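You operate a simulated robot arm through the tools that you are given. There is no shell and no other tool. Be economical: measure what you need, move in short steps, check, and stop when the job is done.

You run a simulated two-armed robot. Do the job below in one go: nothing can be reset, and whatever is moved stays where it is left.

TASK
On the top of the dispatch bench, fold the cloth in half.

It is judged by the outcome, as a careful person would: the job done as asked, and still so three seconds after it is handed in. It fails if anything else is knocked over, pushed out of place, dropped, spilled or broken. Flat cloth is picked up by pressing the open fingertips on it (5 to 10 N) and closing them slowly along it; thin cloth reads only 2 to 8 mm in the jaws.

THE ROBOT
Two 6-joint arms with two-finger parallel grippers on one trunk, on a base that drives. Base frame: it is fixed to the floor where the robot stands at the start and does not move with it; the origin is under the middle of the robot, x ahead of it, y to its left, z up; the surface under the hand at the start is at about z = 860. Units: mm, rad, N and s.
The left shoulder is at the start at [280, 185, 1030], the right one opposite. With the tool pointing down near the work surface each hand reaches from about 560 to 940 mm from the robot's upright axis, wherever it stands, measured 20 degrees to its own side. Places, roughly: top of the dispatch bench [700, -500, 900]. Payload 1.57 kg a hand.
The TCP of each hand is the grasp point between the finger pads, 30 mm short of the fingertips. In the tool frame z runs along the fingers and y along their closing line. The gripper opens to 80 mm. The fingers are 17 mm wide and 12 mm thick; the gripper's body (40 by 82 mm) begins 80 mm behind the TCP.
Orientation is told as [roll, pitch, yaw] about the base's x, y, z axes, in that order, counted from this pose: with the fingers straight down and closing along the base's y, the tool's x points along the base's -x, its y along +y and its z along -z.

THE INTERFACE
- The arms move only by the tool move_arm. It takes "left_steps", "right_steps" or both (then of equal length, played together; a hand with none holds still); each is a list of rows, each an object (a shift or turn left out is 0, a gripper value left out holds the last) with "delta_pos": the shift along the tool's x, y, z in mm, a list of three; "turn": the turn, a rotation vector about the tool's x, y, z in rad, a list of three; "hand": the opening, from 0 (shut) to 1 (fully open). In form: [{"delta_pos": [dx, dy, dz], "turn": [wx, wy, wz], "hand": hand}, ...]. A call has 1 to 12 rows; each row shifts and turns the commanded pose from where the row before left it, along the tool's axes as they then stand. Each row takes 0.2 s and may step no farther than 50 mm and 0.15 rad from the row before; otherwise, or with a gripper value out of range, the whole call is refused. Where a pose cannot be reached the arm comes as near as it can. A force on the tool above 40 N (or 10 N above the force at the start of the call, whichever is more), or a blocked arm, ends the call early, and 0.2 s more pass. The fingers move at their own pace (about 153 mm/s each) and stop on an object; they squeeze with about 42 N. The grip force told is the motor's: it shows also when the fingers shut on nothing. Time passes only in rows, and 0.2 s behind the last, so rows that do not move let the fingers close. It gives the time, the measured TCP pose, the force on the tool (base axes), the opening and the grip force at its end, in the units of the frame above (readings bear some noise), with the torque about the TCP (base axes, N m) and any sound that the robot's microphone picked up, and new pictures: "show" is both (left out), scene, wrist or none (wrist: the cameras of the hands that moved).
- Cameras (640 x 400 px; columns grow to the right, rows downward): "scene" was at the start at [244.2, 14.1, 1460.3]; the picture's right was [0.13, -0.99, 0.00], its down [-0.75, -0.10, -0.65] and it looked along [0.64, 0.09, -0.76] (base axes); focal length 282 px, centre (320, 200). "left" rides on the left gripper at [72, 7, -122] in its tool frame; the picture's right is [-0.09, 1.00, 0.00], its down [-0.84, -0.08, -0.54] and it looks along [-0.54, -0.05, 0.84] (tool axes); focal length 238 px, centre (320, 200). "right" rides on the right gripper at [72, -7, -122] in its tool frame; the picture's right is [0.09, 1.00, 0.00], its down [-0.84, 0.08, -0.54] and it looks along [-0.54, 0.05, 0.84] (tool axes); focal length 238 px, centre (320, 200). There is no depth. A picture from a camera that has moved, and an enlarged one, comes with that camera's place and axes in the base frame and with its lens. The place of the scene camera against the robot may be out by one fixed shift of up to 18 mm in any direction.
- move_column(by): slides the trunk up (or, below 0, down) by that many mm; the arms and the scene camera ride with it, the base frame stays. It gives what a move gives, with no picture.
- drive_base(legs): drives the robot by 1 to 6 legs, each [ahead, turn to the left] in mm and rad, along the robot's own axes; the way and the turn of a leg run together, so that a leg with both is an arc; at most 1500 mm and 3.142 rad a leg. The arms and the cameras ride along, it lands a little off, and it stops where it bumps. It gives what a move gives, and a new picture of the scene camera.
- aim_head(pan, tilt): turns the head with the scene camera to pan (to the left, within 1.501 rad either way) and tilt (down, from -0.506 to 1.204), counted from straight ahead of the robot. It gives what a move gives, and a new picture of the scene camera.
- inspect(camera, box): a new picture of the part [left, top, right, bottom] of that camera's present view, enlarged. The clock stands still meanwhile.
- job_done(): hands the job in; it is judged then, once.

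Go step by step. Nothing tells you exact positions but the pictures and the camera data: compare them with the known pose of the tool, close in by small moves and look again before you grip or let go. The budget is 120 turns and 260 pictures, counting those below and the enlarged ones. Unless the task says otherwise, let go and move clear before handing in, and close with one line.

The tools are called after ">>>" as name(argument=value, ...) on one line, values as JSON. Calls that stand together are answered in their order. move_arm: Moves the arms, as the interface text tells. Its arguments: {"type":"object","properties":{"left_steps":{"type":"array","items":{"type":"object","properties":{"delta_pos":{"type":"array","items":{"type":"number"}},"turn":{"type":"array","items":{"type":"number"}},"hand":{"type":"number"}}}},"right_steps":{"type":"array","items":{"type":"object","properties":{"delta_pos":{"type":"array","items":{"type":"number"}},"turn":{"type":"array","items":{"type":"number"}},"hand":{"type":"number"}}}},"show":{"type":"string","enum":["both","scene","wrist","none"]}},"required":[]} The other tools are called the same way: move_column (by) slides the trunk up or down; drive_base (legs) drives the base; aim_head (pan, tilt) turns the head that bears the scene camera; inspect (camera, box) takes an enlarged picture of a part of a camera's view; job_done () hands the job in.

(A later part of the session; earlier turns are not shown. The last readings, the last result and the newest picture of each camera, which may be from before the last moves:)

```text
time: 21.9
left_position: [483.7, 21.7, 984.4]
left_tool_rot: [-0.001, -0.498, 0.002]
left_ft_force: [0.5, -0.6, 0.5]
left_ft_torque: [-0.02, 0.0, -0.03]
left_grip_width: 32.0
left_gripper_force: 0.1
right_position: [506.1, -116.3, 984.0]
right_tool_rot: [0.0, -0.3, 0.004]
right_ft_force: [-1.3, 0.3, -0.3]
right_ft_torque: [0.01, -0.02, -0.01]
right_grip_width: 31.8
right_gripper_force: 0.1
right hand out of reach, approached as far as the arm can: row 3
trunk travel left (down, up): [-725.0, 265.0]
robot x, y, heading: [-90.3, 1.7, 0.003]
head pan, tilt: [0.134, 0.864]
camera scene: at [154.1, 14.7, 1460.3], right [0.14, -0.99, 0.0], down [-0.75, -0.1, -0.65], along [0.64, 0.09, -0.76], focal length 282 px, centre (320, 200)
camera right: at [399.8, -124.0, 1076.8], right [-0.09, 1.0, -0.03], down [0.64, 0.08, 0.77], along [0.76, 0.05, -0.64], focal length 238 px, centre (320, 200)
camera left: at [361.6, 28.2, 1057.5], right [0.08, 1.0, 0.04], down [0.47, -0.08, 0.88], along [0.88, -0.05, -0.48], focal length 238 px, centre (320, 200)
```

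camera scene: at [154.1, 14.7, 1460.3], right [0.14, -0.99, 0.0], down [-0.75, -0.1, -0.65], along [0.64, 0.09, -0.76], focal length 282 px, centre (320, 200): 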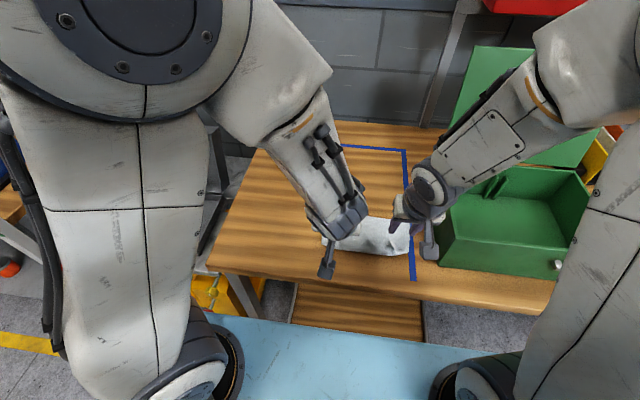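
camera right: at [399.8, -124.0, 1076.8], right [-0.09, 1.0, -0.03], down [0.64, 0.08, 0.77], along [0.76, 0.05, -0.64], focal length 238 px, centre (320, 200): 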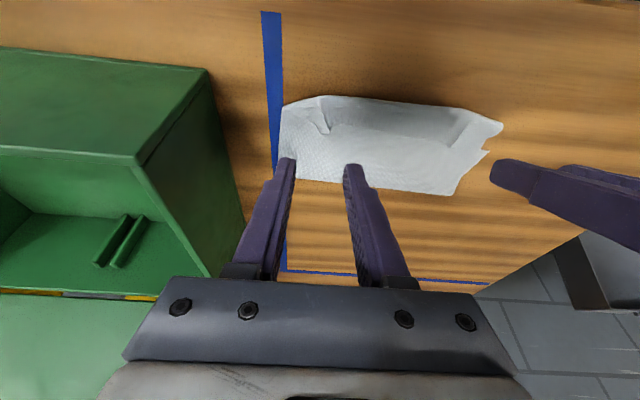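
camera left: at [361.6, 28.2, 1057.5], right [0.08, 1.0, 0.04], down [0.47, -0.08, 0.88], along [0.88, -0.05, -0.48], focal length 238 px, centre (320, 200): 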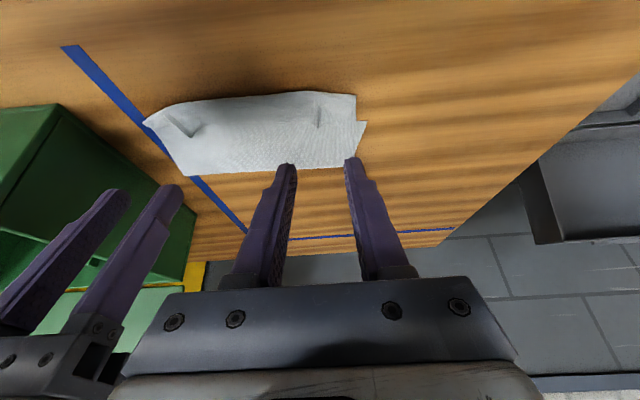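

The strip seems to have partly opened. I'll raise the hands, straighten them and spread them apart for a clear look.

>>> move_arm(left_steps=[{"delta_pos": [0, 0, -30], "turn": [0, 0.125, 0]}, {"delta_pos": [0, 0, -30], "turn": [0, 0.125, 0]}, {"delta_pos": [0, 0, -30], "turn": [0, 0.125, 0]}, {"delta_pos": [0, 0, -30], "turn": [0, 0.125, 0]}, {"delta_pos": [0, 40, 0]}, {"delta_pos": [0, 40, 0]}, {"delta_pos": [0, 40, 0]}], right_steps=[{"delta_pos": [0, 0, -30], "turn": [0, 0.1, 0]}, {"delta_pos": [0, 0, -30], "turn": [0, 0.1, 0]}, {"delta_pos": [0, 0, -30], "turn": [0, 0.1, 0]}, {"delta_pos": [0, 0, -30]}, {"delta_pos": [0, -40, 0]}, {"delta_pos": [0, -40, 0]}, {"delta_pos": [0, -40, 0]}], show="both")

>>> inspect(camera="scene", box=[280, 180, 440, 280])

```text
time: 23.5
left_position: [448.2, 141.8, 1099.9]
left_tool_rot: [-0.001, -0.002, 0.004]
left_ft_force: [0.8, -0.2, -0.2]
left_ft_torque: [-0.01, 0.01, 0.0]
left_grip_width: 32.2
left_gripper_force: 0.1
right_position: [488.7, -236.5, 1102.3]
right_tool_rot: [-0.001, -0.001, 0.002]
right_ft_force: [0.3, 0.8, 0.0]
right_ft_torque: [0.01, -0.02, 0.01]
right_grip_width: 31.9
right_gripper_force: 0.0
trunk travel left (down, up): [-725.0, 265.0]
robot x, y, heading: [-91.4, 2.1, 0.0]
head pan, tilt: [0.134, 0.864]
camera scene: at [154.3, 14.7, 1460.3], right [0.14, -0.99, 0.0], down [-0.75, -0.1, -0.65], along [0.64, 0.09, -0.76], focal length 282 px, centre (320, 200)
camera right: at [414.8, -244.2, 1222.2], right [-0.1, 1.0, 0.0], down [0.84, 0.08, 0.54], along [0.54, 0.05, -0.84], focal length 238 px, centre (320, 200)
camera left: at [375.2, 149.1, 1220.4], right [0.09, 1.0, 0.0], down [0.84, -0.07, 0.54], along [0.54, -0.05, -0.84], focal length 238 px, centre (320, 200)
```

scene: 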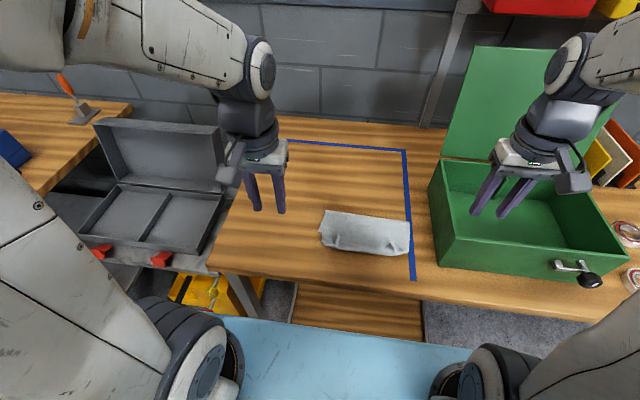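
right: 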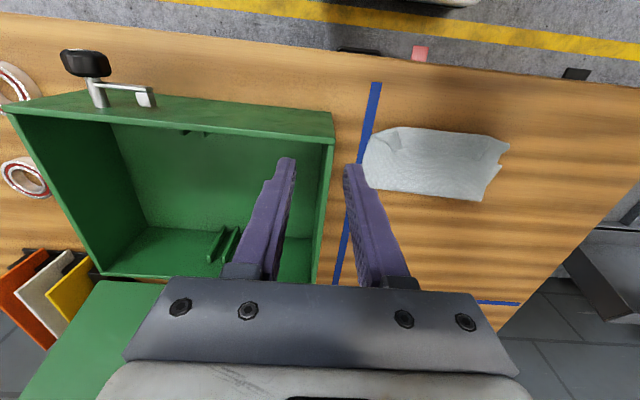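
left: 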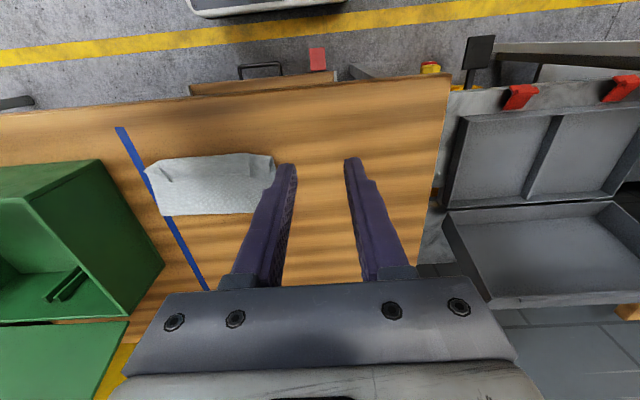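

```text
4.00 times, centred on (360, 230) of scene
camera zoom: at [154.3, 14.7, 1460.3], right [0.14, -0.99, 0.0], down [-0.75, -0.1, -0.65], along [0.64, 0.09, -0.76], focal length 1129 px, centre (160, 80)
```

zoom: 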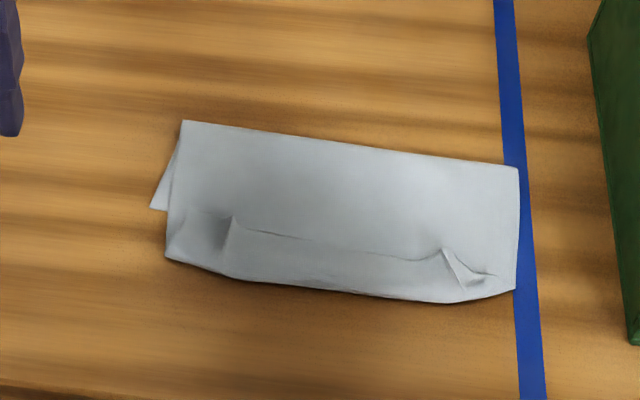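

The edge strip (about 33 mm) is still turned back: the turned line is at x≈507, the strip's edge at x≈540 and the fold at x≈620. I'll back up for reach and bring the hands behind the strip's raised edge so I can push it over toward −x.

>>> drive_base(legs=[[-80, 0]])

>>> move_arm(left_steps=[{"delta_pos": [0, -40, 0]}, {"delta_pos": [0, -40, 0]}, {"delta_pos": [-20, -42, 0]}, {"delta_pos": [-45, 0, 0]}, {"delta_pos": [-45, 0, 0]}, {"delta_pos": [-45, 0, 20]}, {"delta_pos": [-45, 0, 40]}, {"delta_pos": [-22, 0, 40]}, {"delta_pos": [0, 0, 40]}, {"delta_pos": [0, 0, 30]}, {}], right_steps=[{"delta_pos": [0, 42, 0]}, {"delta_pos": [0, 42, 0]}, {"delta_pos": [-20, 43, 0]}, {"delta_pos": [-35, 0, 0]}, {"delta_pos": [-35, 0, 0]}, {"delta_pos": [-35, 0, 20]}, {"delta_pos": [-35, 0, 40]}, {"delta_pos": [-21, 0, 40]}, {"delta_pos": [0, 0, 40]}, {"delta_pos": [0, 0, 30]}, {}], show="wrist")

```text
time: 24.5
left_position: [365.6, 142.1, 1099.1]
left_tool_rot: [0.0, -0.001, 0.0]
left_ft_force: [-0.1, -0.6, -0.3]
left_ft_torque: [-0.01, 0.03, -0.01]
left_grip_width: 31.9
left_gripper_force: 0.0
right_position: [405.5, -237.6, 1101.9]
right_tool_rot: [0.0, 0.0, 0.001]
right_ft_force: [0.0, 0.5, 0.3]
right_ft_torque: [-0.04, -0.01, 0.03]
right_grip_width: 31.9
right_gripper_force: 0.0
trunk travel left (down, up): [-725.0, 265.0]
robot x, y, heading: [-173.1, 0.5, -0.003]
head pan, tilt: [0.134, 0.864]
camera scene: at [72.8, 14.3, 1460.2], right [0.14, -0.99, 0.0], down [-0.75, -0.1, -0.65], along [0.64, 0.09, -0.76], focal length 282 px, centre (320, 200)
```

scene: 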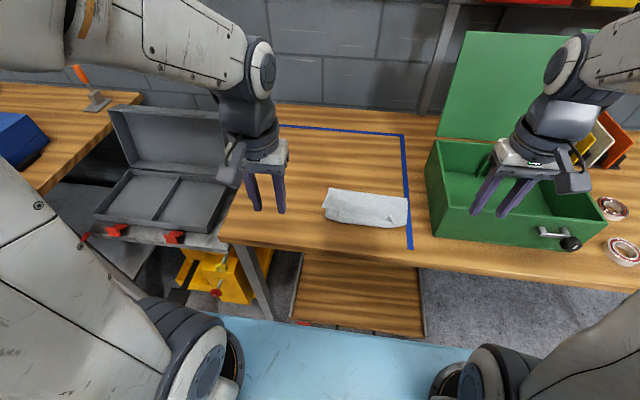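

```text
refused: row 7 steps farther than a row can; nothing moved
```

One row was longer than the 50 mm limit, so the call was refused. I'll send it again with shorter steps.

>>> move_arm(left_steps=[{"delta_pos": [0, -40, 0]}, {"delta_pos": [0, -40, 0]}, {"delta_pos": [-20, -42, 0]}, {"delta_pos": [-45, 0, 0]}, {"delta_pos": [-45, 0, 0]}, {"delta_pos": [-45, 0, 15]}, {"delta_pos": [-45, 0, 15]}, {"delta_pos": [-22, 0, 40]}, {"delta_pos": [0, 0, 45]}, {"delta_pos": [0, 0, 45]}, {}], right_steps=[{"delta_pos": [0, 42, 0]}, {"delta_pos": [0, 42, 0]}, {"delta_pos": [-20, 43, 0]}, {"delta_pos": [-35, 0, 0]}, {"delta_pos": [-35, 0, 0]}, {"delta_pos": [-35, 0, 15]}, {"delta_pos": [-35, 0, 15]}, {"delta_pos": [-21, 0, 40]}, {"delta_pos": [0, 0, 45]}, {"delta_pos": [0, 0, 45]}, {}], show="wrist")

```text
time: 26.9
left_position: [587.9, 22.6, 935.2]
left_tool_rot: [-0.001, -0.001, 0.002]
left_ft_force: [0.1, -0.8, -0.6]
left_ft_torque: [-0.01, 0.02, -0.01]
left_grip_width: 32.0
left_gripper_force: 0.1
right_position: [586.1, -110.3, 938.4]
right_tool_rot: [0.001, 0.001, 0.002]
right_ft_force: [0.4, 0.1, -0.2]
right_ft_torque: [-0.02, -0.01, -0.04]
right_grip_width: 31.8
right_gripper_force: 0.1
trunk travel left (down, up): [-725.0, 265.0]
robot x, y, heading: [-172.1, 0.6, 0.002]
head pan, tilt: [0.134, 0.864]
camera right: at [513.4, -117.5, 1059.1], right [-0.09, 1.0, 0.0], down [0.84, 0.08, 0.54], along [0.54, 0.05, -0.84], focal length 238 px, centre (320, 200)
camera left: at [514.7, 28.0, 1057.5], right [0.09, 1.0, 0.0], down [0.84, -0.08, 0.54], along [0.54, -0.05, -0.84], focal length 238 px, centre (320, 200)
```

right: 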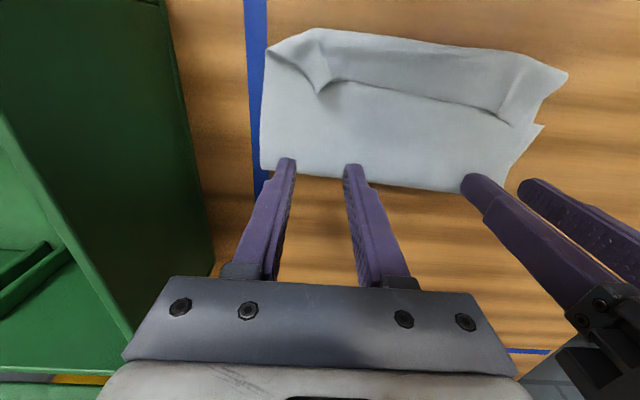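
left: 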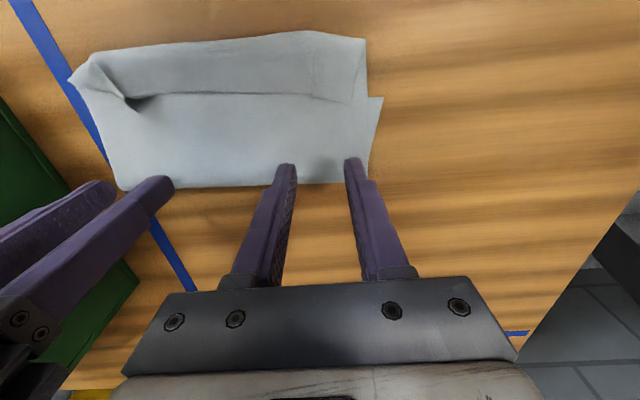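

The strip's edge is clear at x≈540. I'll lower the hands just behind it to barely above the cloth, ready to sweep it over.

>>> move_arm(left_steps=[{"delta_pos": [10, 0, 25]}, {"delta_pos": [5, 0, 14]}, {}], right_steps=[{"delta_pos": [9, 0, 25]}, {"delta_pos": [5, 0, 17]}, {}], show="wrist")

```text
time: 27.7
left_position: [572.1, 21.0, 896.8]
left_tool_rot: [0.0, 0.0, 0.002]
left_ft_force: [-0.6, -0.5, -1.3]
left_ft_torque: [0.02, 0.02, 0.04]
left_grip_width: 31.7
left_gripper_force: 0.1
right_position: [572.5, -109.2, 898.6]
right_tool_rot: [0.001, -0.001, 0.001]
right_ft_force: [0.7, -0.3, 0.5]
right_ft_torque: [-0.04, -0.01, -0.02]
right_grip_width: 32.3
right_gripper_force: 0.0
trunk travel left (down, up): [-725.0, 265.0]
robot x, y, heading: [-171.4, 2.3, 0.003]
head pan, tilt: [0.134, 0.864]
camera right: at [500.2, -116.6, 1018.5], right [-0.09, 1.0, 0.0], down [0.84, 0.08, 0.54], along [0.54, 0.05, -0.84], focal length 238 px, centre (320, 200)
camera left: at [499.2, 27.5, 1018.8], right [0.09, 1.0, 0.0], down [0.84, -0.08, 0.54], along [0.54, -0.05, -0.84], focal length 238 px, centre (320, 200)
```

right: 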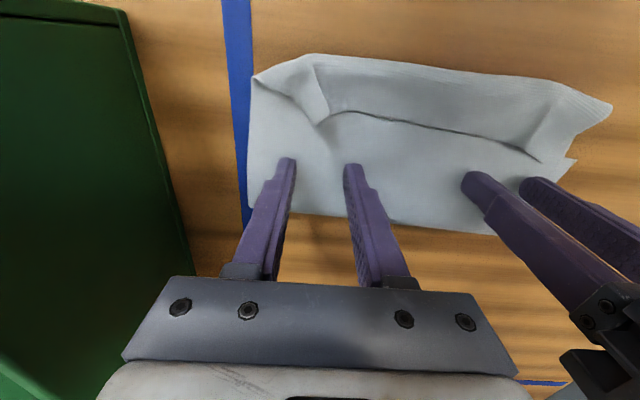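
left: 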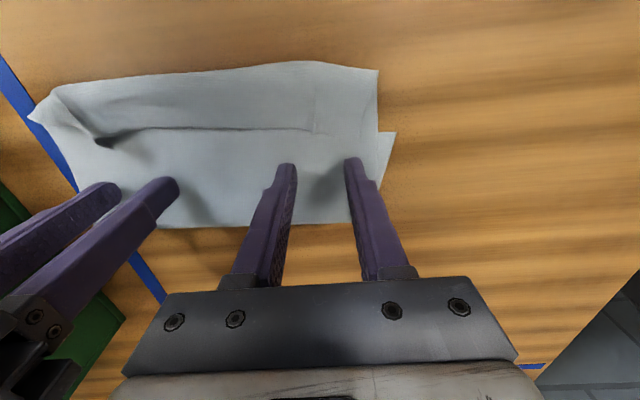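

I'll lower 3–4 mm more and sweep both hands slowly about 50 mm toward −x.

>>> move_arm(left_steps=[{"delta_pos": [5, 0, 2.5]}, {"delta_pos": [8, 0, 0]}, {"delta_pos": [8, 0, 0]}, {"delta_pos": [8, 0, 0]}, {"delta_pos": [8, 0, 0]}, {}], right_steps=[{"delta_pos": [5, 0, 4]}, {"delta_pos": [8, 0, 0]}, {"delta_pos": [8, 0, 0]}, {"delta_pos": [8, 0, 0]}, {"delta_pos": [8, 0, 0]}, {}], show="wrist")

```text
time: 29.1
left_position: [534.2, 20.1, 897.0]
left_tool_rot: [0.0, -0.001, 0.003]
left_ft_force: [-0.4, -0.4, 0.5]
left_ft_torque: [0.02, 0.02, -0.01]
left_grip_width: 31.7
left_gripper_force: 0.0
right_position: [534.4, -110.1, 896.4]
right_tool_rot: [0.001, 0.0, 0.003]
right_ft_force: [0.2, -0.1, 0.1]
right_ft_torque: [0.05, 0.03, -0.01]
right_grip_width: 31.9
right_gripper_force: 0.0
trunk travel left (down, up): [-725.0, 265.0]
robot x, y, heading: [-168.4, 1.5, 0.003]
head pan, tilt: [0.134, 0.864]
camera right: at [462.4, -116.4, 1016.1], right [-0.09, 1.0, 0.0], down [0.84, 0.08, 0.54], along [0.54, 0.05, -0.84], focal length 238 px, centre (320, 200)
camera left: at [462.6, 26.4, 1018.4], right [0.09, 1.0, 0.0], down [0.84, -0.08, 0.54], along [0.54, -0.05, -0.84], focal length 238 px, centre (320, 200)
```

right: 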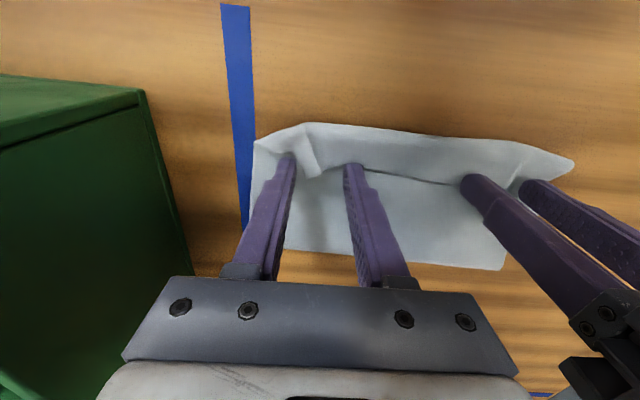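
left: 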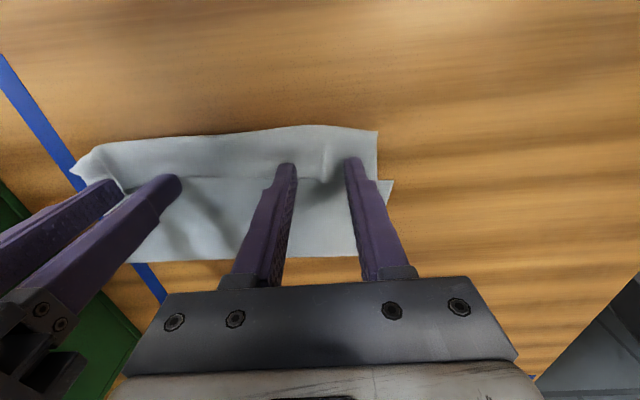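

The tips have reached the strip's edge. I'll keep sweeping.

>>> move_arm(left_steps=[{"delta_pos": [8, 0, 1]}, {"delta_pos": [8, 0, 0]}, {"delta_pos": [8, 0, 0]}, {"delta_pos": [8, 0, 0]}, {}], right_steps=[{"delta_pos": [8, 0, 1]}, {"delta_pos": [8, 0, 0]}, {"delta_pos": [8, 0, 0]}, {"delta_pos": [8, 0, 0]}, {}], show="wrist")

```text
time: 30.3
left_position: [503.9, 19.1, 895.4]
left_tool_rot: [-0.001, 0.001, 0.001]
left_ft_force: [0.5, -0.1, 0.1]
left_ft_torque: [0.01, 0.04, 0.03]
left_grip_width: 31.9
left_gripper_force: 0.0
right_position: [502.7, -109.9, 895.2]
right_tool_rot: [0.0, 0.001, 0.002]
right_ft_force: [-0.2, 0.5, 0.4]
right_ft_torque: [0.03, -0.02, -0.03]
right_grip_width: 31.9
right_gripper_force: 0.0
trunk travel left (down, up): [-725.0, 265.0]
robot x, y, heading: [-171.9, -2.9, -0.0]
head pan, tilt: [0.134, 0.864]
camera right: at [429.5, -117.1, 1015.2], right [-0.09, 1.0, 0.0], down [0.84, 0.08, 0.54], along [0.54, 0.05, -0.84], focal length 238 px, centre (320, 200)
camera left: at [431.5, 25.9, 1017.5], right [0.09, 1.0, 0.0], down [0.84, -0.08, 0.54], along [0.54, -0.05, -0.84], focal length 238 px, centre (320, 200)
```

right: 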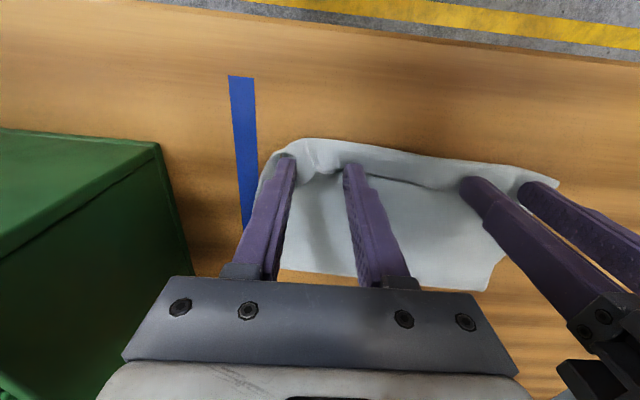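
left: 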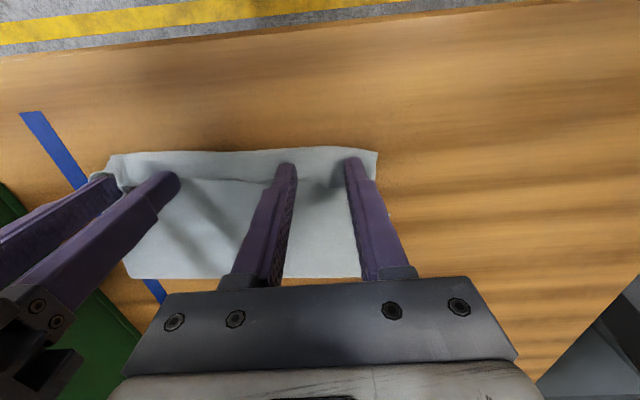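

The strip is being rolled over as planned: the turned line has moved to x≈483. I'll continue another 44 mm.

>>> move_arm(left_steps=[{"delta_pos": [9, 0, 0]}, {"delta_pos": [9, 0, 0]}, {"delta_pos": [9, 0, 0]}, {"delta_pos": [9, 0, 0]}, {"delta_pos": [8, 0, 0]}, {}], right_steps=[{"delta_pos": [9, 0, 0]}, {"delta_pos": [9, 0, 0]}, {"delta_pos": [9, 0, 0]}, {"delta_pos": [9, 0, 0]}, {"delta_pos": [8, 0, 0]}, {}], show="wrist")

```text
time: 31.7
left_position: [459.2, 21.0, 896.7]
left_tool_rot: [0.0, 0.001, 0.001]
left_ft_force: [0.3, -0.5, 0.5]
left_ft_torque: [0.01, -0.04, 0.02]
left_grip_width: 31.5
left_gripper_force: 0.1
right_position: [458.8, -109.9, 893.3]
right_tool_rot: [-0.002, 0.001, 0.004]
right_ft_force: [0.0, 0.4, 0.0]
right_ft_torque: [-0.02, 0.0, 0.0]
right_grip_width: 32.1
right_gripper_force: 0.0
trunk travel left (down, up): [-725.0, 265.0]
robot x, y, heading: [-176.3, -2.9, 0.004]
head pan, tilt: [0.134, 0.864]
camera right: at [385.1, -117.2, 1014.7], right [-0.09, 1.0, 0.0], down [0.84, 0.08, 0.54], along [0.54, 0.05, -0.84], focal length 238 px, centre (320, 200)
camera left: at [387.2, 26.6, 1017.9], right [0.09, 1.0, 0.0], down [0.84, -0.08, 0.54], along [0.54, -0.05, -0.84], focal length 238 px, centre (320, 200)
```

right: 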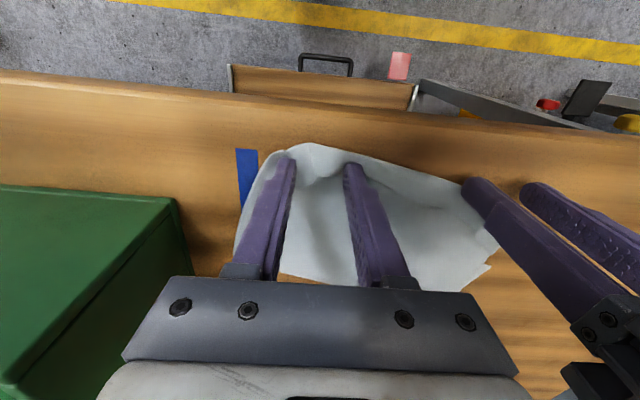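
left: 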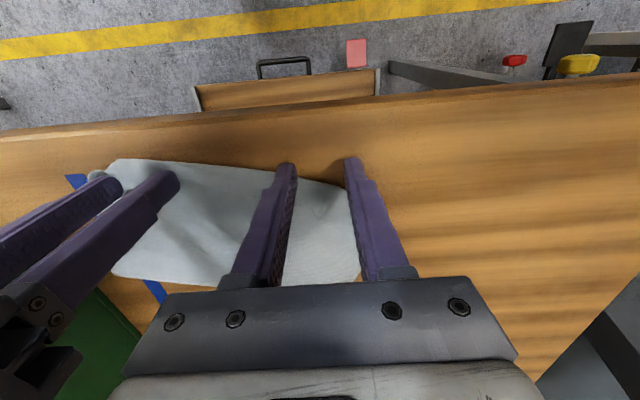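

The left fingers have passed the cloth edge and the right side has moved too. I'll lift straight up and look.

>>> move_arm(left_steps=[{"delta_pos": [0, 0, -40]}, {"delta_pos": [0, 0, -50]}, {"delta_pos": [0, 20, -50]}, {"delta_pos": [0, 45, -20]}, {"delta_pos": [0, 45, 0]}], right_steps=[{"delta_pos": [0, 0, -40]}, {"delta_pos": [0, 0, -50]}, {"delta_pos": [0, 0, -50]}, {"delta_pos": [0, -45, -20]}, {"delta_pos": [0, -45, 0]}], show="none")

>>> aim_head(pan=0.0, tilt=0.9)

>>> inspect(camera="scene", box=[240, 150, 400, 250])

```text
refused: row 3 steps farther than a row can; nothing moved
```

```text
time: 32.4
left_position: [458.3, 20.0, 896.6]
left_tool_rot: [0.001, 0.0, 0.001]
left_ft_force: [0.0, -0.3, 0.5]
left_ft_torque: [0.03, -0.01, -0.01]
left_grip_width: 32.0
left_gripper_force: 0.1
right_position: [458.5, -110.6, 894.1]
right_tool_rot: [0.0, 0.0, 0.0]
right_ft_force: [-0.2, -0.2, 0.2]
right_ft_torque: [0.0, 0.01, 0.02]
right_grip_width: 31.7
right_gripper_force: 0.1
trunk travel left (down, up): [-725.0, 265.0]
robot x, y, heading: [-172.2, -1.6, -0.001]
head pan, tilt: [0.0, 0.901]
camera scene: at [71.0, 3.9, 1457.5], right [0.0, -1.0, 0.0], down [-0.78, 0.0, -0.62], along [0.62, 0.0, -0.78], focal length 282 px, centre (320, 200)
```

scene: 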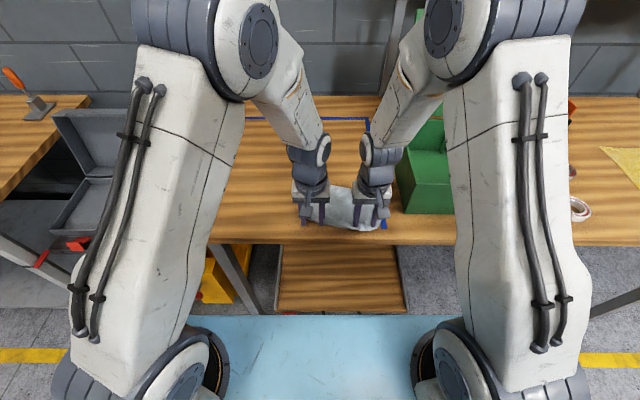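

```text
4.00 times, centred on (320, 200) of scene
camera zoom: at [71.0, 3.9, 1457.5], right [0.0, -1.0, 0.0], down [-0.78, 0.0, -0.62], along [0.62, 0.0, -0.78], focal length 1129 px, centre (320, 200)
```

zoom: 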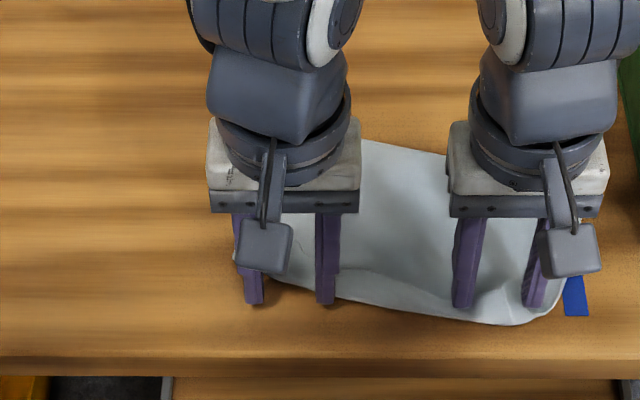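

Now I'll lift and spread the hands to get a clear view of the cloth.

>>> move_arm(left_steps=[{"delta_pos": [0, 0, -40]}, {"delta_pos": [0, 0, -50]}, {"delta_pos": [0, 20, -45]}, {"delta_pos": [0, 45, -20]}, {"delta_pos": [0, 48, -10]}], right_steps=[{"delta_pos": [0, 0, -40]}, {"delta_pos": [0, 0, -50]}, {"delta_pos": [0, 0, -45]}, {"delta_pos": [0, -45, -20]}, {"delta_pos": [0, -48, -10]}], show="wrist")

>>> inspect(camera="scene", box=[240, 150, 400, 250])

```text
time: 33.6
left_position: [460.0, 133.1, 1062.7]
left_tool_rot: [0.0, 0.001, 0.002]
left_ft_force: [0.2, -0.3, 0.2]
left_ft_torque: [0.02, 0.03, -0.02]
left_grip_width: 31.9
left_gripper_force: 0.0
right_position: [460.4, -201.4, 1060.3]
right_tool_rot: [0.001, 0.0, 0.003]
right_ft_force: [0.0, -0.2, -0.5]
right_ft_torque: [0.0, -0.01, 0.0]
right_grip_width: 32.1
right_gripper_force: 0.1
trunk travel left (down, up): [-725.0, 265.0]
robot x, y, heading: [-171.5, 0.2, 0.003]
head pan, tilt: [0.0, 0.901]
camera right: at [387.4, -209.2, 1180.1], right [-0.1, 1.0, 0.0], down [0.84, 0.08, 0.54], along [0.54, 0.05, -0.84], focal length 238 px, centre (320, 200)
camera left: at [387.9, 139.3, 1183.8], right [0.09, 1.0, 0.0], down [0.84, -0.08, 0.54], along [0.54, -0.05, -0.84], focal length 238 px, centre (320, 200)
```

right: 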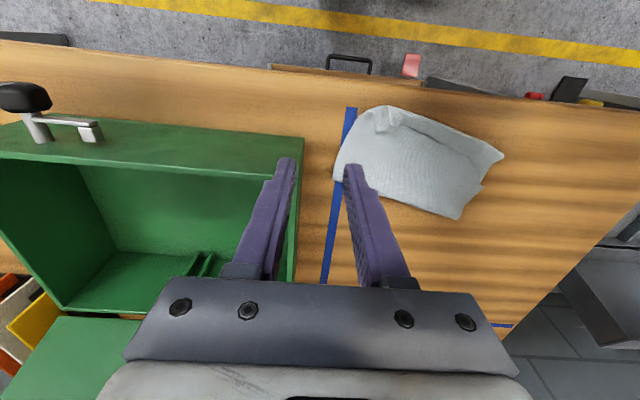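
left: 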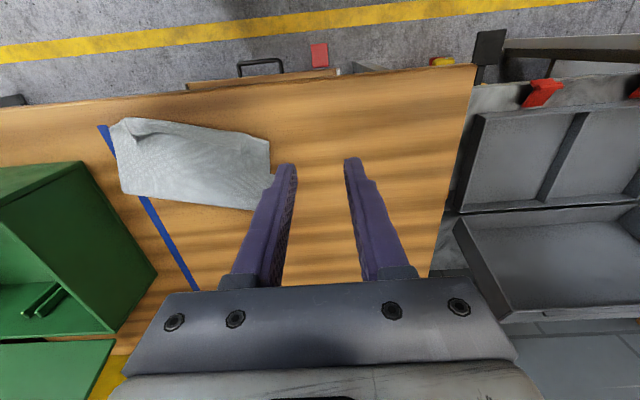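

```text
4.00 times, centred on (320, 200) of scene
camera zoom: at [71.0, 3.9, 1457.5], right [0.0, -1.0, 0.0], down [-0.78, 0.0, -0.62], along [0.62, 0.0, -0.78], focal length 1129 px, centre (320, 200)
```

zoom: 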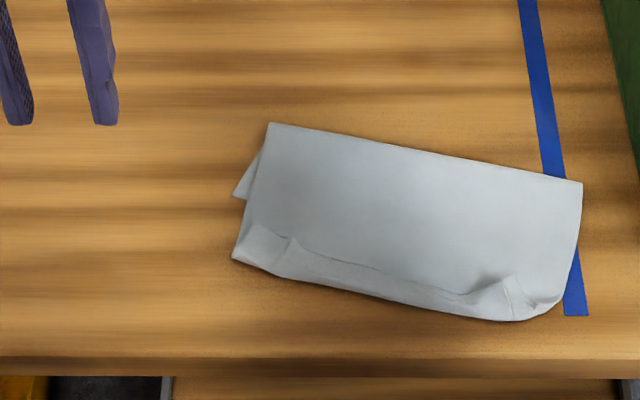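

The whole cloth slid and turned about 14° while the strip stayed turned back, with raised pinch-tents near (498, 23) and (470, −112). I'll grip the strip by its very edge at those tents instead, with the hands yawed to match.

>>> move_arm(left_steps=[{"delta_pos": [0, -40, 0], "hand": 0.3}, {"delta_pos": [0, -40, 0]}, {"delta_pos": [-30, -30, 0]}, {"delta_pos": [-17, 0, 40], "turn": [0, 0, 0.125]}, {"delta_pos": [0, 0, 40], "turn": [0, 0, 0.125]}, {"delta_pos": [0, 0, 43]}, {}], right_steps=[{"delta_pos": [0, 40, 0], "hand": 0.3}, {"delta_pos": [0, 40, 0]}, {"delta_pos": [-10, 9, 0]}, {"delta_pos": [-12, 0, 40], "turn": [0, 0, 0.125]}, {"delta_pos": [0, 0, 40], "turn": [0, 0, 0.125]}, {"delta_pos": [0, 0, 40]}, {}], show="wrist")

```text
time: 35.2
left_position: [507.8, 22.9, 940.7]
left_tool_rot: [0.0, 0.0, -0.249]
left_ft_force: [-0.4, -0.5, -0.9]
left_ft_torque: [0.01, 0.03, -0.03]
left_grip_width: 24.0
left_gripper_force: 0.0
right_position: [480.4, -114.2, 939.6]
right_tool_rot: [0.0, 0.0, -0.248]
right_ft_force: [0.7, 1.1, -0.3]
right_ft_torque: [0.02, 0.0, 0.04]
right_grip_width: 23.8
right_gripper_force: 0.1
trunk travel left (down, up): [-725.0, 265.0]
robot x, y, heading: [-171.4, 0.0, 0.005]
head pan, tilt: [0.0, 0.901]
camera right: at [408.3, -103.1, 1059.9], right [0.16, 0.99, 0.0], down [0.83, -0.13, 0.54], along [0.54, -0.08, -0.84], focal length 238 px, centre (320, 200)
camera left: at [439.4, 47.1, 1062.2], right [0.33, 0.94, 0.0], down [0.79, -0.28, 0.54], along [0.51, -0.18, -0.84], focal length 238 px, centre (320, 200)
```

right: 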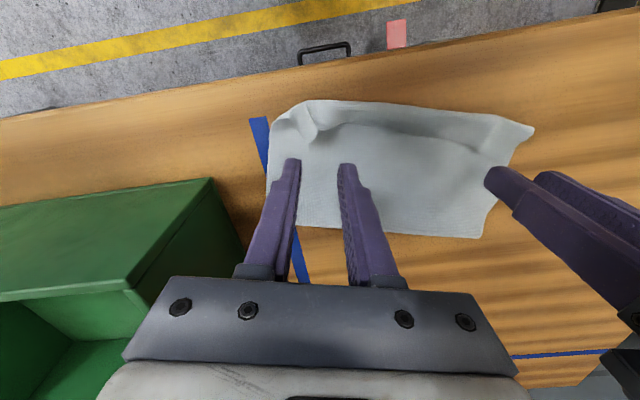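
left: 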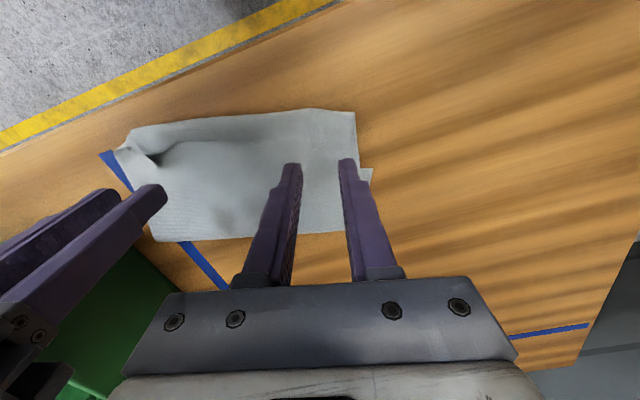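

>>> inspect(camera="right", box=[250, 80, 550, 250])

>>> inspect(camera="left", box=[100, 80, 400, 250])

```text
2.13 times, centred on (400, 165) of right
camera zoom: at [408.3, -103.1, 1059.9], right [0.16, 0.99, 0.0], down [0.83, -0.13, 0.54], along [0.54, -0.08, -0.84], focal length 508 px, centre (149, 275)
```

zoom: 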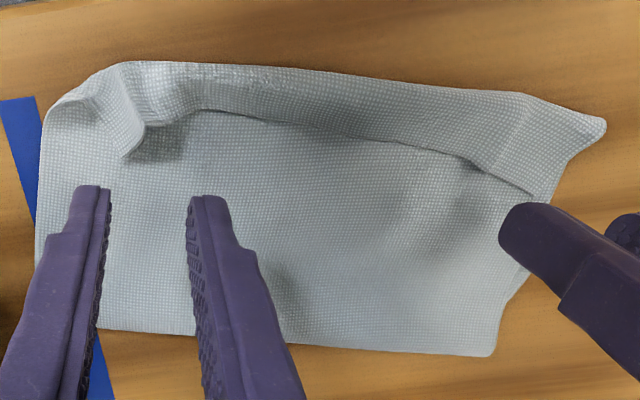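

```text
2.13 times, centred on (250, 165) of left
camera zoom: at [439.4, 47.1, 1062.2], right [0.33, 0.94, 0.0], down [0.79, -0.28, 0.54], along [0.51, -0.18, -0.84], focal length 508 px, centre (469, 275)
```

zoom: 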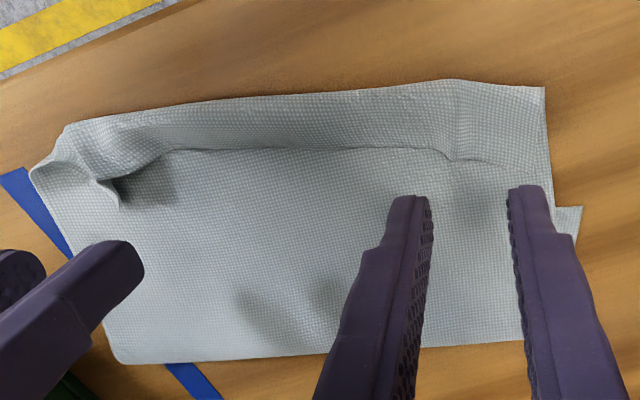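

The strip stands up from its turned line (from about x 475 to 500 on the left and 440 to 473 on the right). If I pinch it across, closing perpendicular to the edge, it will be held edge-up and can be laid flat, so I'll turn the hands 90°.

>>> move_arm(left_steps=[{"turn": [0, 0, 0.143], "delta_pos": [0, 0, -15]}, {"turn": [0, 0, 0.143]}, {"turn": [0, 0, 0.143]}, {"turn": [0, 0, 0.143]}, {"turn": [0, 0, 0.143]}, {"turn": [0, 0, 0.143]}, {"turn": [0, 0, 0.143]}, {"turn": [0, 0, 0.143]}, {"turn": [0, 0, 0.143]}, {"turn": [0, 0, 0.143]}, {"turn": [0, 0, 0.141], "hand": 0.6}, {}], right_steps=[{"turn": [0, 0, -0.143], "delta_pos": [0, 0, -15]}, {"turn": [0, 0, -0.143]}, {"turn": [0, 0, -0.143]}, {"turn": [0, 0, -0.143]}, {"turn": [0, 0, -0.143]}, {"turn": [0, 0, -0.143]}, {"turn": [0, 0, -0.143]}, {"turn": [0, 0, -0.143]}, {"turn": [0, 0, -0.143]}, {"turn": [0, 0, -0.143]}, {"turn": [0, 0, -0.141], "hand": 0.6}, {}], show="both")

```text
time: 37.8
left_position: [506.8, 22.7, 954.1]
left_tool_rot: [0.001, 0.001, -1.82]
left_ft_force: [-0.2, -0.2, 0.0]
left_ft_torque: [0.02, -0.01, -0.01]
left_grip_width: 48.0
left_gripper_force: 0.0
right_position: [481.6, -114.3, 954.2]
right_tool_rot: [-0.002, 0.0, 1.325]
right_ft_force: [-0.2, -0.1, 0.5]
right_ft_torque: [-0.02, 0.01, 0.05]
right_grip_width: 48.1
right_gripper_force: 0.0
trunk travel left (down, up): [-725.0, 265.0]
robot x, y, heading: [-170.4, -1.2, -0.0]
head pan, tilt: [0.0, 0.901]
camera scene: at [71.0, 3.9, 1457.5], right [0.0, -1.0, 0.0], down [-0.78, 0.0, -0.62], along [0.62, 0.0, -0.78], focal length 282 px, centre (320, 200)
camera right: at [469.2, -186.2, 1074.4], right [-0.99, 0.15, 0.0], down [0.13, 0.83, 0.54], along [0.08, 0.54, -0.84], focal length 238 px, centre (320, 200)
camera left: at [530.7, 91.0, 1075.3], right [0.94, -0.34, 0.0], down [-0.28, -0.79, 0.54], along [-0.18, -0.51, -0.84], focal length 238 px, centre (320, 200)
```

scene: 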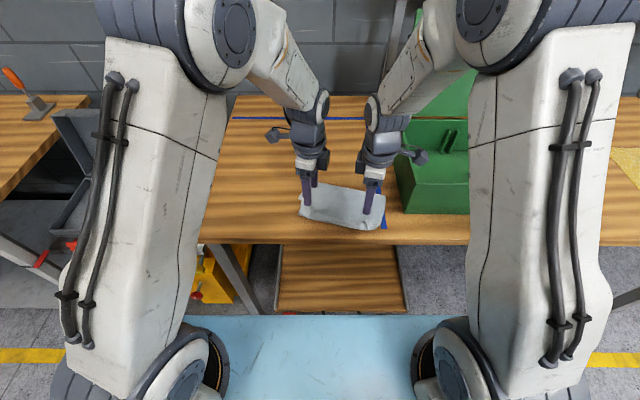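
right: 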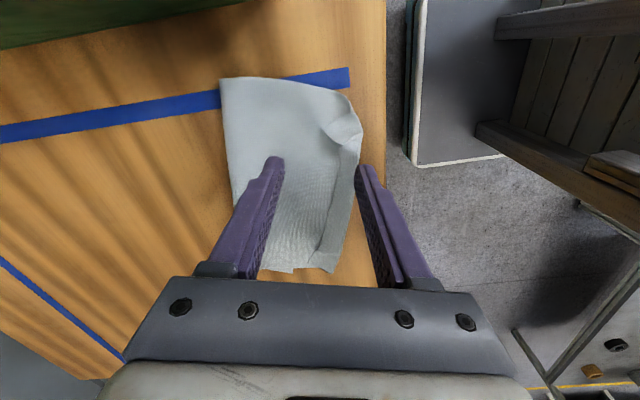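
left: 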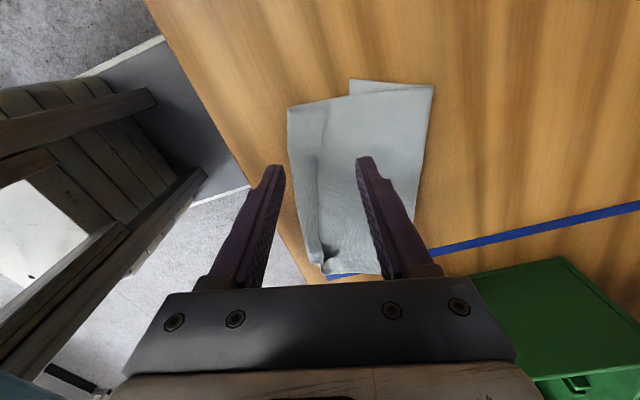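

The hands are turned with the fingers straddling across the strip. I'll centre them over it and lower part way.

>>> move_arm(left_steps=[{"delta_pos": [-2, -10, 10]}, {"delta_pos": [-2, -9, 15]}, {"delta_pos": [0, 0, 12]}, {}], right_steps=[{"delta_pos": [4, 12, 10]}, {"delta_pos": [4.5, 11, 15]}, {"delta_pos": [0, 0, 12]}, {}], show="wrist")

```text
time: 38.8
left_position: [487.1, 23.8, 915.6]
left_tool_rot: [0.0, 0.0, -1.821]
left_ft_force: [-0.1, 0.0, -0.4]
left_ft_torque: [0.01, -0.01, 0.01]
left_grip_width: 47.9
left_gripper_force: 0.1
right_position: [456.3, -116.2, 917.2]
right_tool_rot: [0.002, 0.001, 1.324]
right_ft_force: [-0.1, 0.8, 1.3]
right_ft_torque: [-0.03, 0.0, -0.01]
right_grip_width: 47.9
right_gripper_force: 0.1
trunk travel left (down, up): [-725.0, 265.0]
robot x, y, heading: [-171.1, 3.0, 0.004]
head pan, tilt: [0.0, 0.901]
camera right: at [444.0, -188.2, 1037.6], right [-0.99, 0.15, 0.0], down [0.13, 0.83, 0.54], along [0.08, 0.54, -0.84], focal length 238 px, centre (320, 200)
camera left: at [511.6, 91.9, 1037.8], right [0.94, -0.33, 0.0], down [-0.28, -0.79, 0.54], along [-0.18, -0.51, -0.84], focal length 238 px, centre (320, 200)
```

right: 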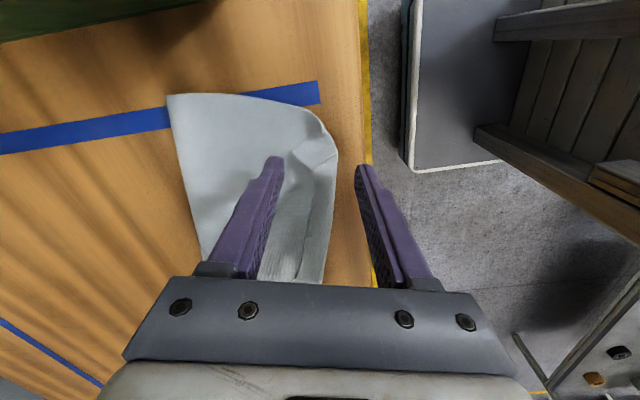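
left: 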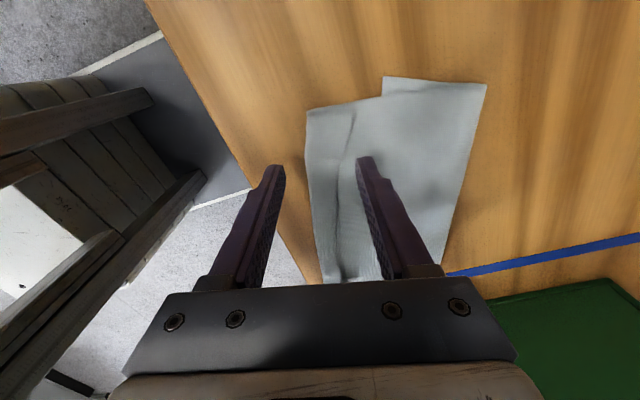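

The strip lies between the pads on both hands. I'll nudge each hand 3–4 mm toward +x and lower until the tips sit just above the cloth.

>>> move_arm(left_steps=[{"delta_pos": [0, 4, 8]}, {"delta_pos": [0, 0, 8]}, {"delta_pos": [0, 0, 5]}, {}], right_steps=[{"delta_pos": [0, -4, 8]}, {"delta_pos": [0, 0, 9]}, {"delta_pos": [0, 0, 5]}, {}], show="wrist")

```text
time: 39.8
left_position: [492.3, 23.6, 896.3]
left_tool_rot: [0.001, 0.0, -1.818]
left_ft_force: [0.4, 0.1, 0.3]
left_ft_torque: [0.02, 0.0, -0.03]
left_grip_width: 48.0
left_gripper_force: 0.1
right_position: [460.2, -117.8, 896.8]
right_tool_rot: [0.0, 0.0, 1.325]
right_ft_force: [0.8, -0.3, 0.2]
right_ft_torque: [0.02, -0.02, -0.02]
right_grip_width: 47.9
right_gripper_force: 0.0
trunk travel left (down, up): [-725.0, 265.0]
robot x, y, heading: [-170.0, -0.6, 0.004]
head pan, tilt: [0.0, 0.901]
camera right: at [447.9, -189.4, 1016.2], right [-0.99, 0.15, 0.0], down [0.13, 0.83, 0.54], along [0.08, 0.54, -0.84], focal length 238 px, centre (320, 200)
camera left: at [514.8, 91.2, 1016.7], right [0.94, -0.33, 0.0], down [-0.28, -0.79, 0.54], along [-0.18, -0.51, -0.84], focal length 238 px, centre (320, 200)
```

right: 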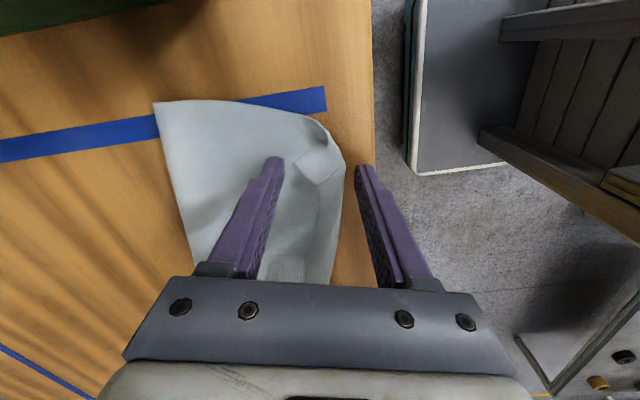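
left: 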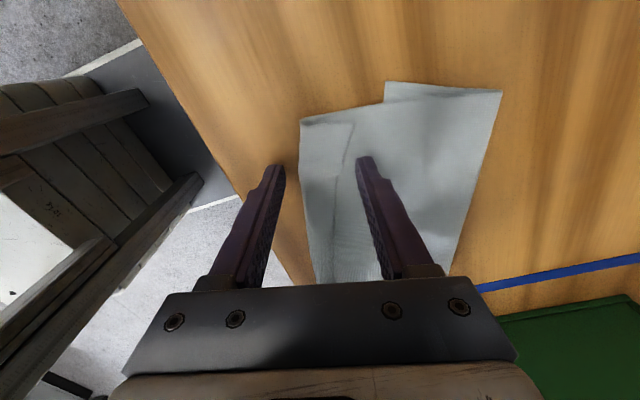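

Both hands straddle the strip well. I'll lower 3 mm more and close slowly.

>>> move_arm(left_steps=[{"delta_pos": [0, 0, 3]}, {"hand": 0.55}, {"hand": 0.49}, {"hand": 0.43}, {"hand": 0.37}, {"hand": 0.31}, {"hand": 0.25}, {"hand": 0.19}, {"hand": 0.13}, {"hand": 0.06}, {"hand": 0.0}, {}], right_steps=[{"delta_pos": [0, 0, 3.2]}, {"hand": 0.55}, {"hand": 0.49}, {"hand": 0.43}, {"hand": 0.37}, {"hand": 0.31}, {"hand": 0.25}, {"hand": 0.19}, {"hand": 0.13}, {"hand": 0.06}, {"hand": 0.0}, {}], show="wrist")

```text
time: 42.4
left_position: [491.8, 22.3, 892.7]
left_tool_rot: [0.001, 0.0, -1.817]
left_ft_force: [0.6, 0.4, 2.8]
left_ft_torque: [0.01, -0.03, -0.02]
left_grip_width: 2.3
left_gripper_force: 23.7
right_position: [460.0, -117.6, 893.3]
right_tool_rot: [0.0, 0.0, 1.323]
right_ft_force: [0.5, -0.2, 0.1]
right_ft_torque: [0.01, 0.01, 0.0]
right_grip_width: 2.1
right_gripper_force: 23.7
trunk travel left (down, up): [-725.0, 265.0]
robot x, y, heading: [-172.7, -3.0, 0.003]
head pan, tilt: [0.0, 0.901]
camera right: at [448.0, -189.2, 1012.9], right [-0.99, 0.15, 0.0], down [0.13, 0.83, 0.54], along [0.08, 0.54, -0.84], focal length 238 px, centre (320, 200)
camera left: at [515.1, 90.9, 1014.3], right [0.94, -0.33, 0.0], down [-0.28, -0.79, 0.54], along [-0.18, -0.51, -0.84], focal length 238 px, centre (320, 200)
```

right: 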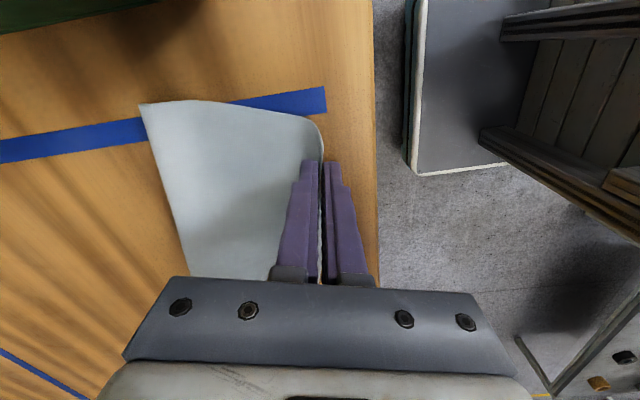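
left: 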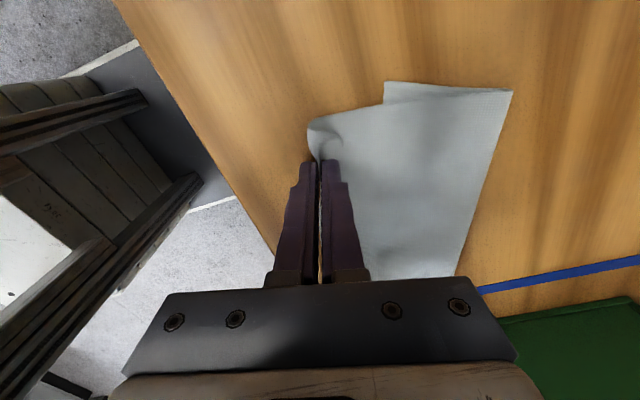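

Both hands hold something thin (2.1–2.3 mm). I'll lift 80 mm and move slightly back toward the fold to see how the cloth hangs.

>>> move_arm(left_steps=[{"delta_pos": [0, 0, -15]}, {"delta_pos": [0, 4, -20]}, {"delta_pos": [0, 8, -25]}, {"delta_pos": [0, 8, -20]}, {}], right_steps=[{"delta_pos": [0, 0, -15]}, {"delta_pos": [0, -4, -20]}, {"delta_pos": [0, -8, -25]}, {"delta_pos": [0, -8, -20]}, {}], show="both")

>>> inspect(camera="scene", box=[240, 150, 400, 250])

```text
time: 43.6
left_position: [511.5, 18.0, 972.1]
left_tool_rot: [0.0, 0.001, -1.818]
left_ft_force: [-0.5, 0.2, 0.4]
left_ft_torque: [0.02, 0.0, -0.01]
left_grip_width: 2.3
left_gripper_force: 23.6
right_position: [480.5, -123.4, 973.0]
right_tool_rot: [0.0, 0.0, 1.323]
right_ft_force: [-0.6, -0.1, -0.5]
right_ft_torque: [0.0, 0.01, 0.01]
right_grip_width: 2.4
right_gripper_force: 23.7
trunk travel left (down, up): [-725.0, 265.0]
robot x, y, heading: [-166.8, 2.6, 0.004]
head pan, tilt: [0.0, 0.901]
camera scene: at [70.9, 3.9, 1457.5], right [0.0, -1.0, 0.0], down [-0.78, 0.0, -0.62], along [0.62, 0.0, -0.78], focal length 282 px, centre (320, 200)
camera right: at [468.3, -194.9, 1093.5], right [-0.99, 0.16, 0.0], down [0.13, 0.83, 0.54], along [0.08, 0.54, -0.84], focal length 238 px, centre (320, 200)
camera left: at [535.4, 86.4, 1093.9], right [0.94, -0.33, 0.0], down [-0.28, -0.79, 0.54], along [-0.18, -0.51, -0.84], focal length 238 px, centre (320, 200)
```

scene: 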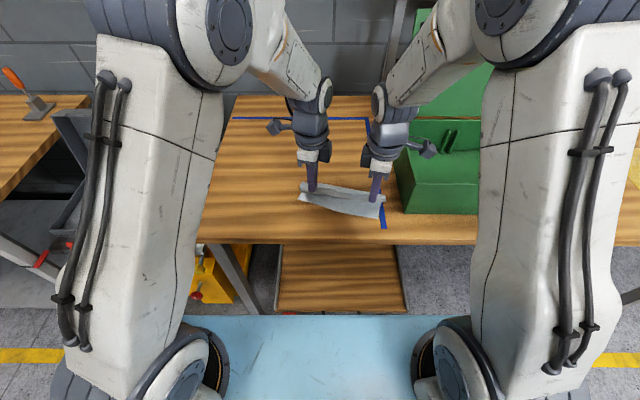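
right: 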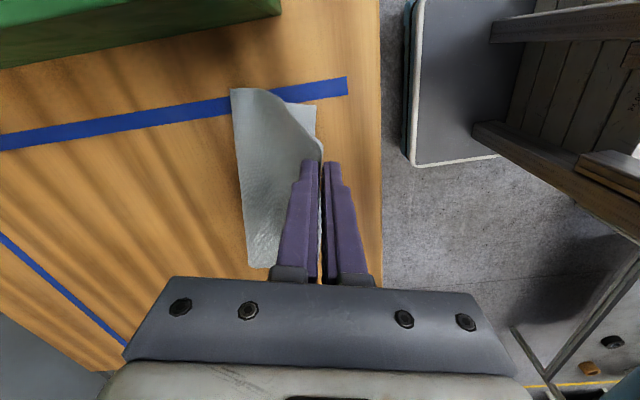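
left: 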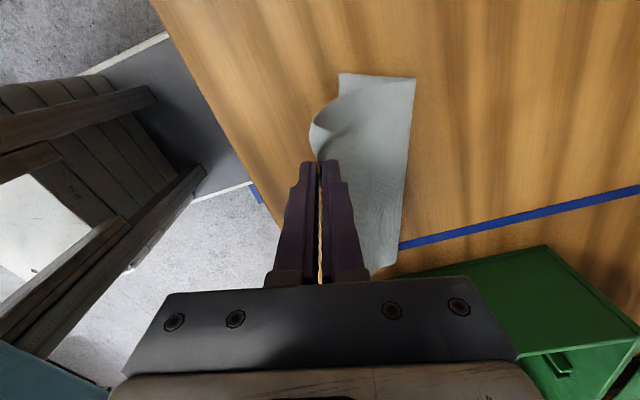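

```text
4.00 times, centred on (320, 200) of scene
camera zoom: at [70.9, 3.9, 1457.5], right [0.0, -1.0, 0.0], down [-0.78, 0.0, -0.62], along [0.62, 0.0, -0.78], focal length 1129 px, centre (320, 200)
```

zoom: 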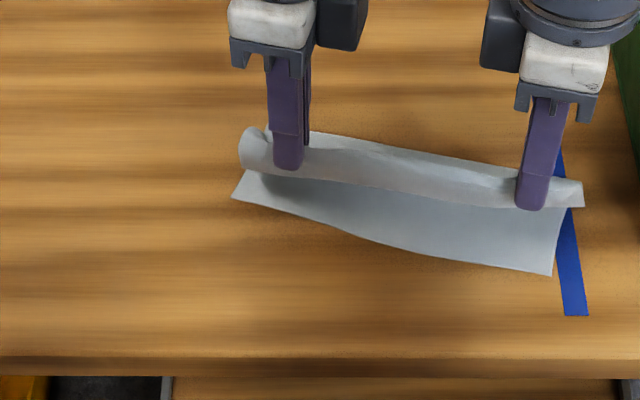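

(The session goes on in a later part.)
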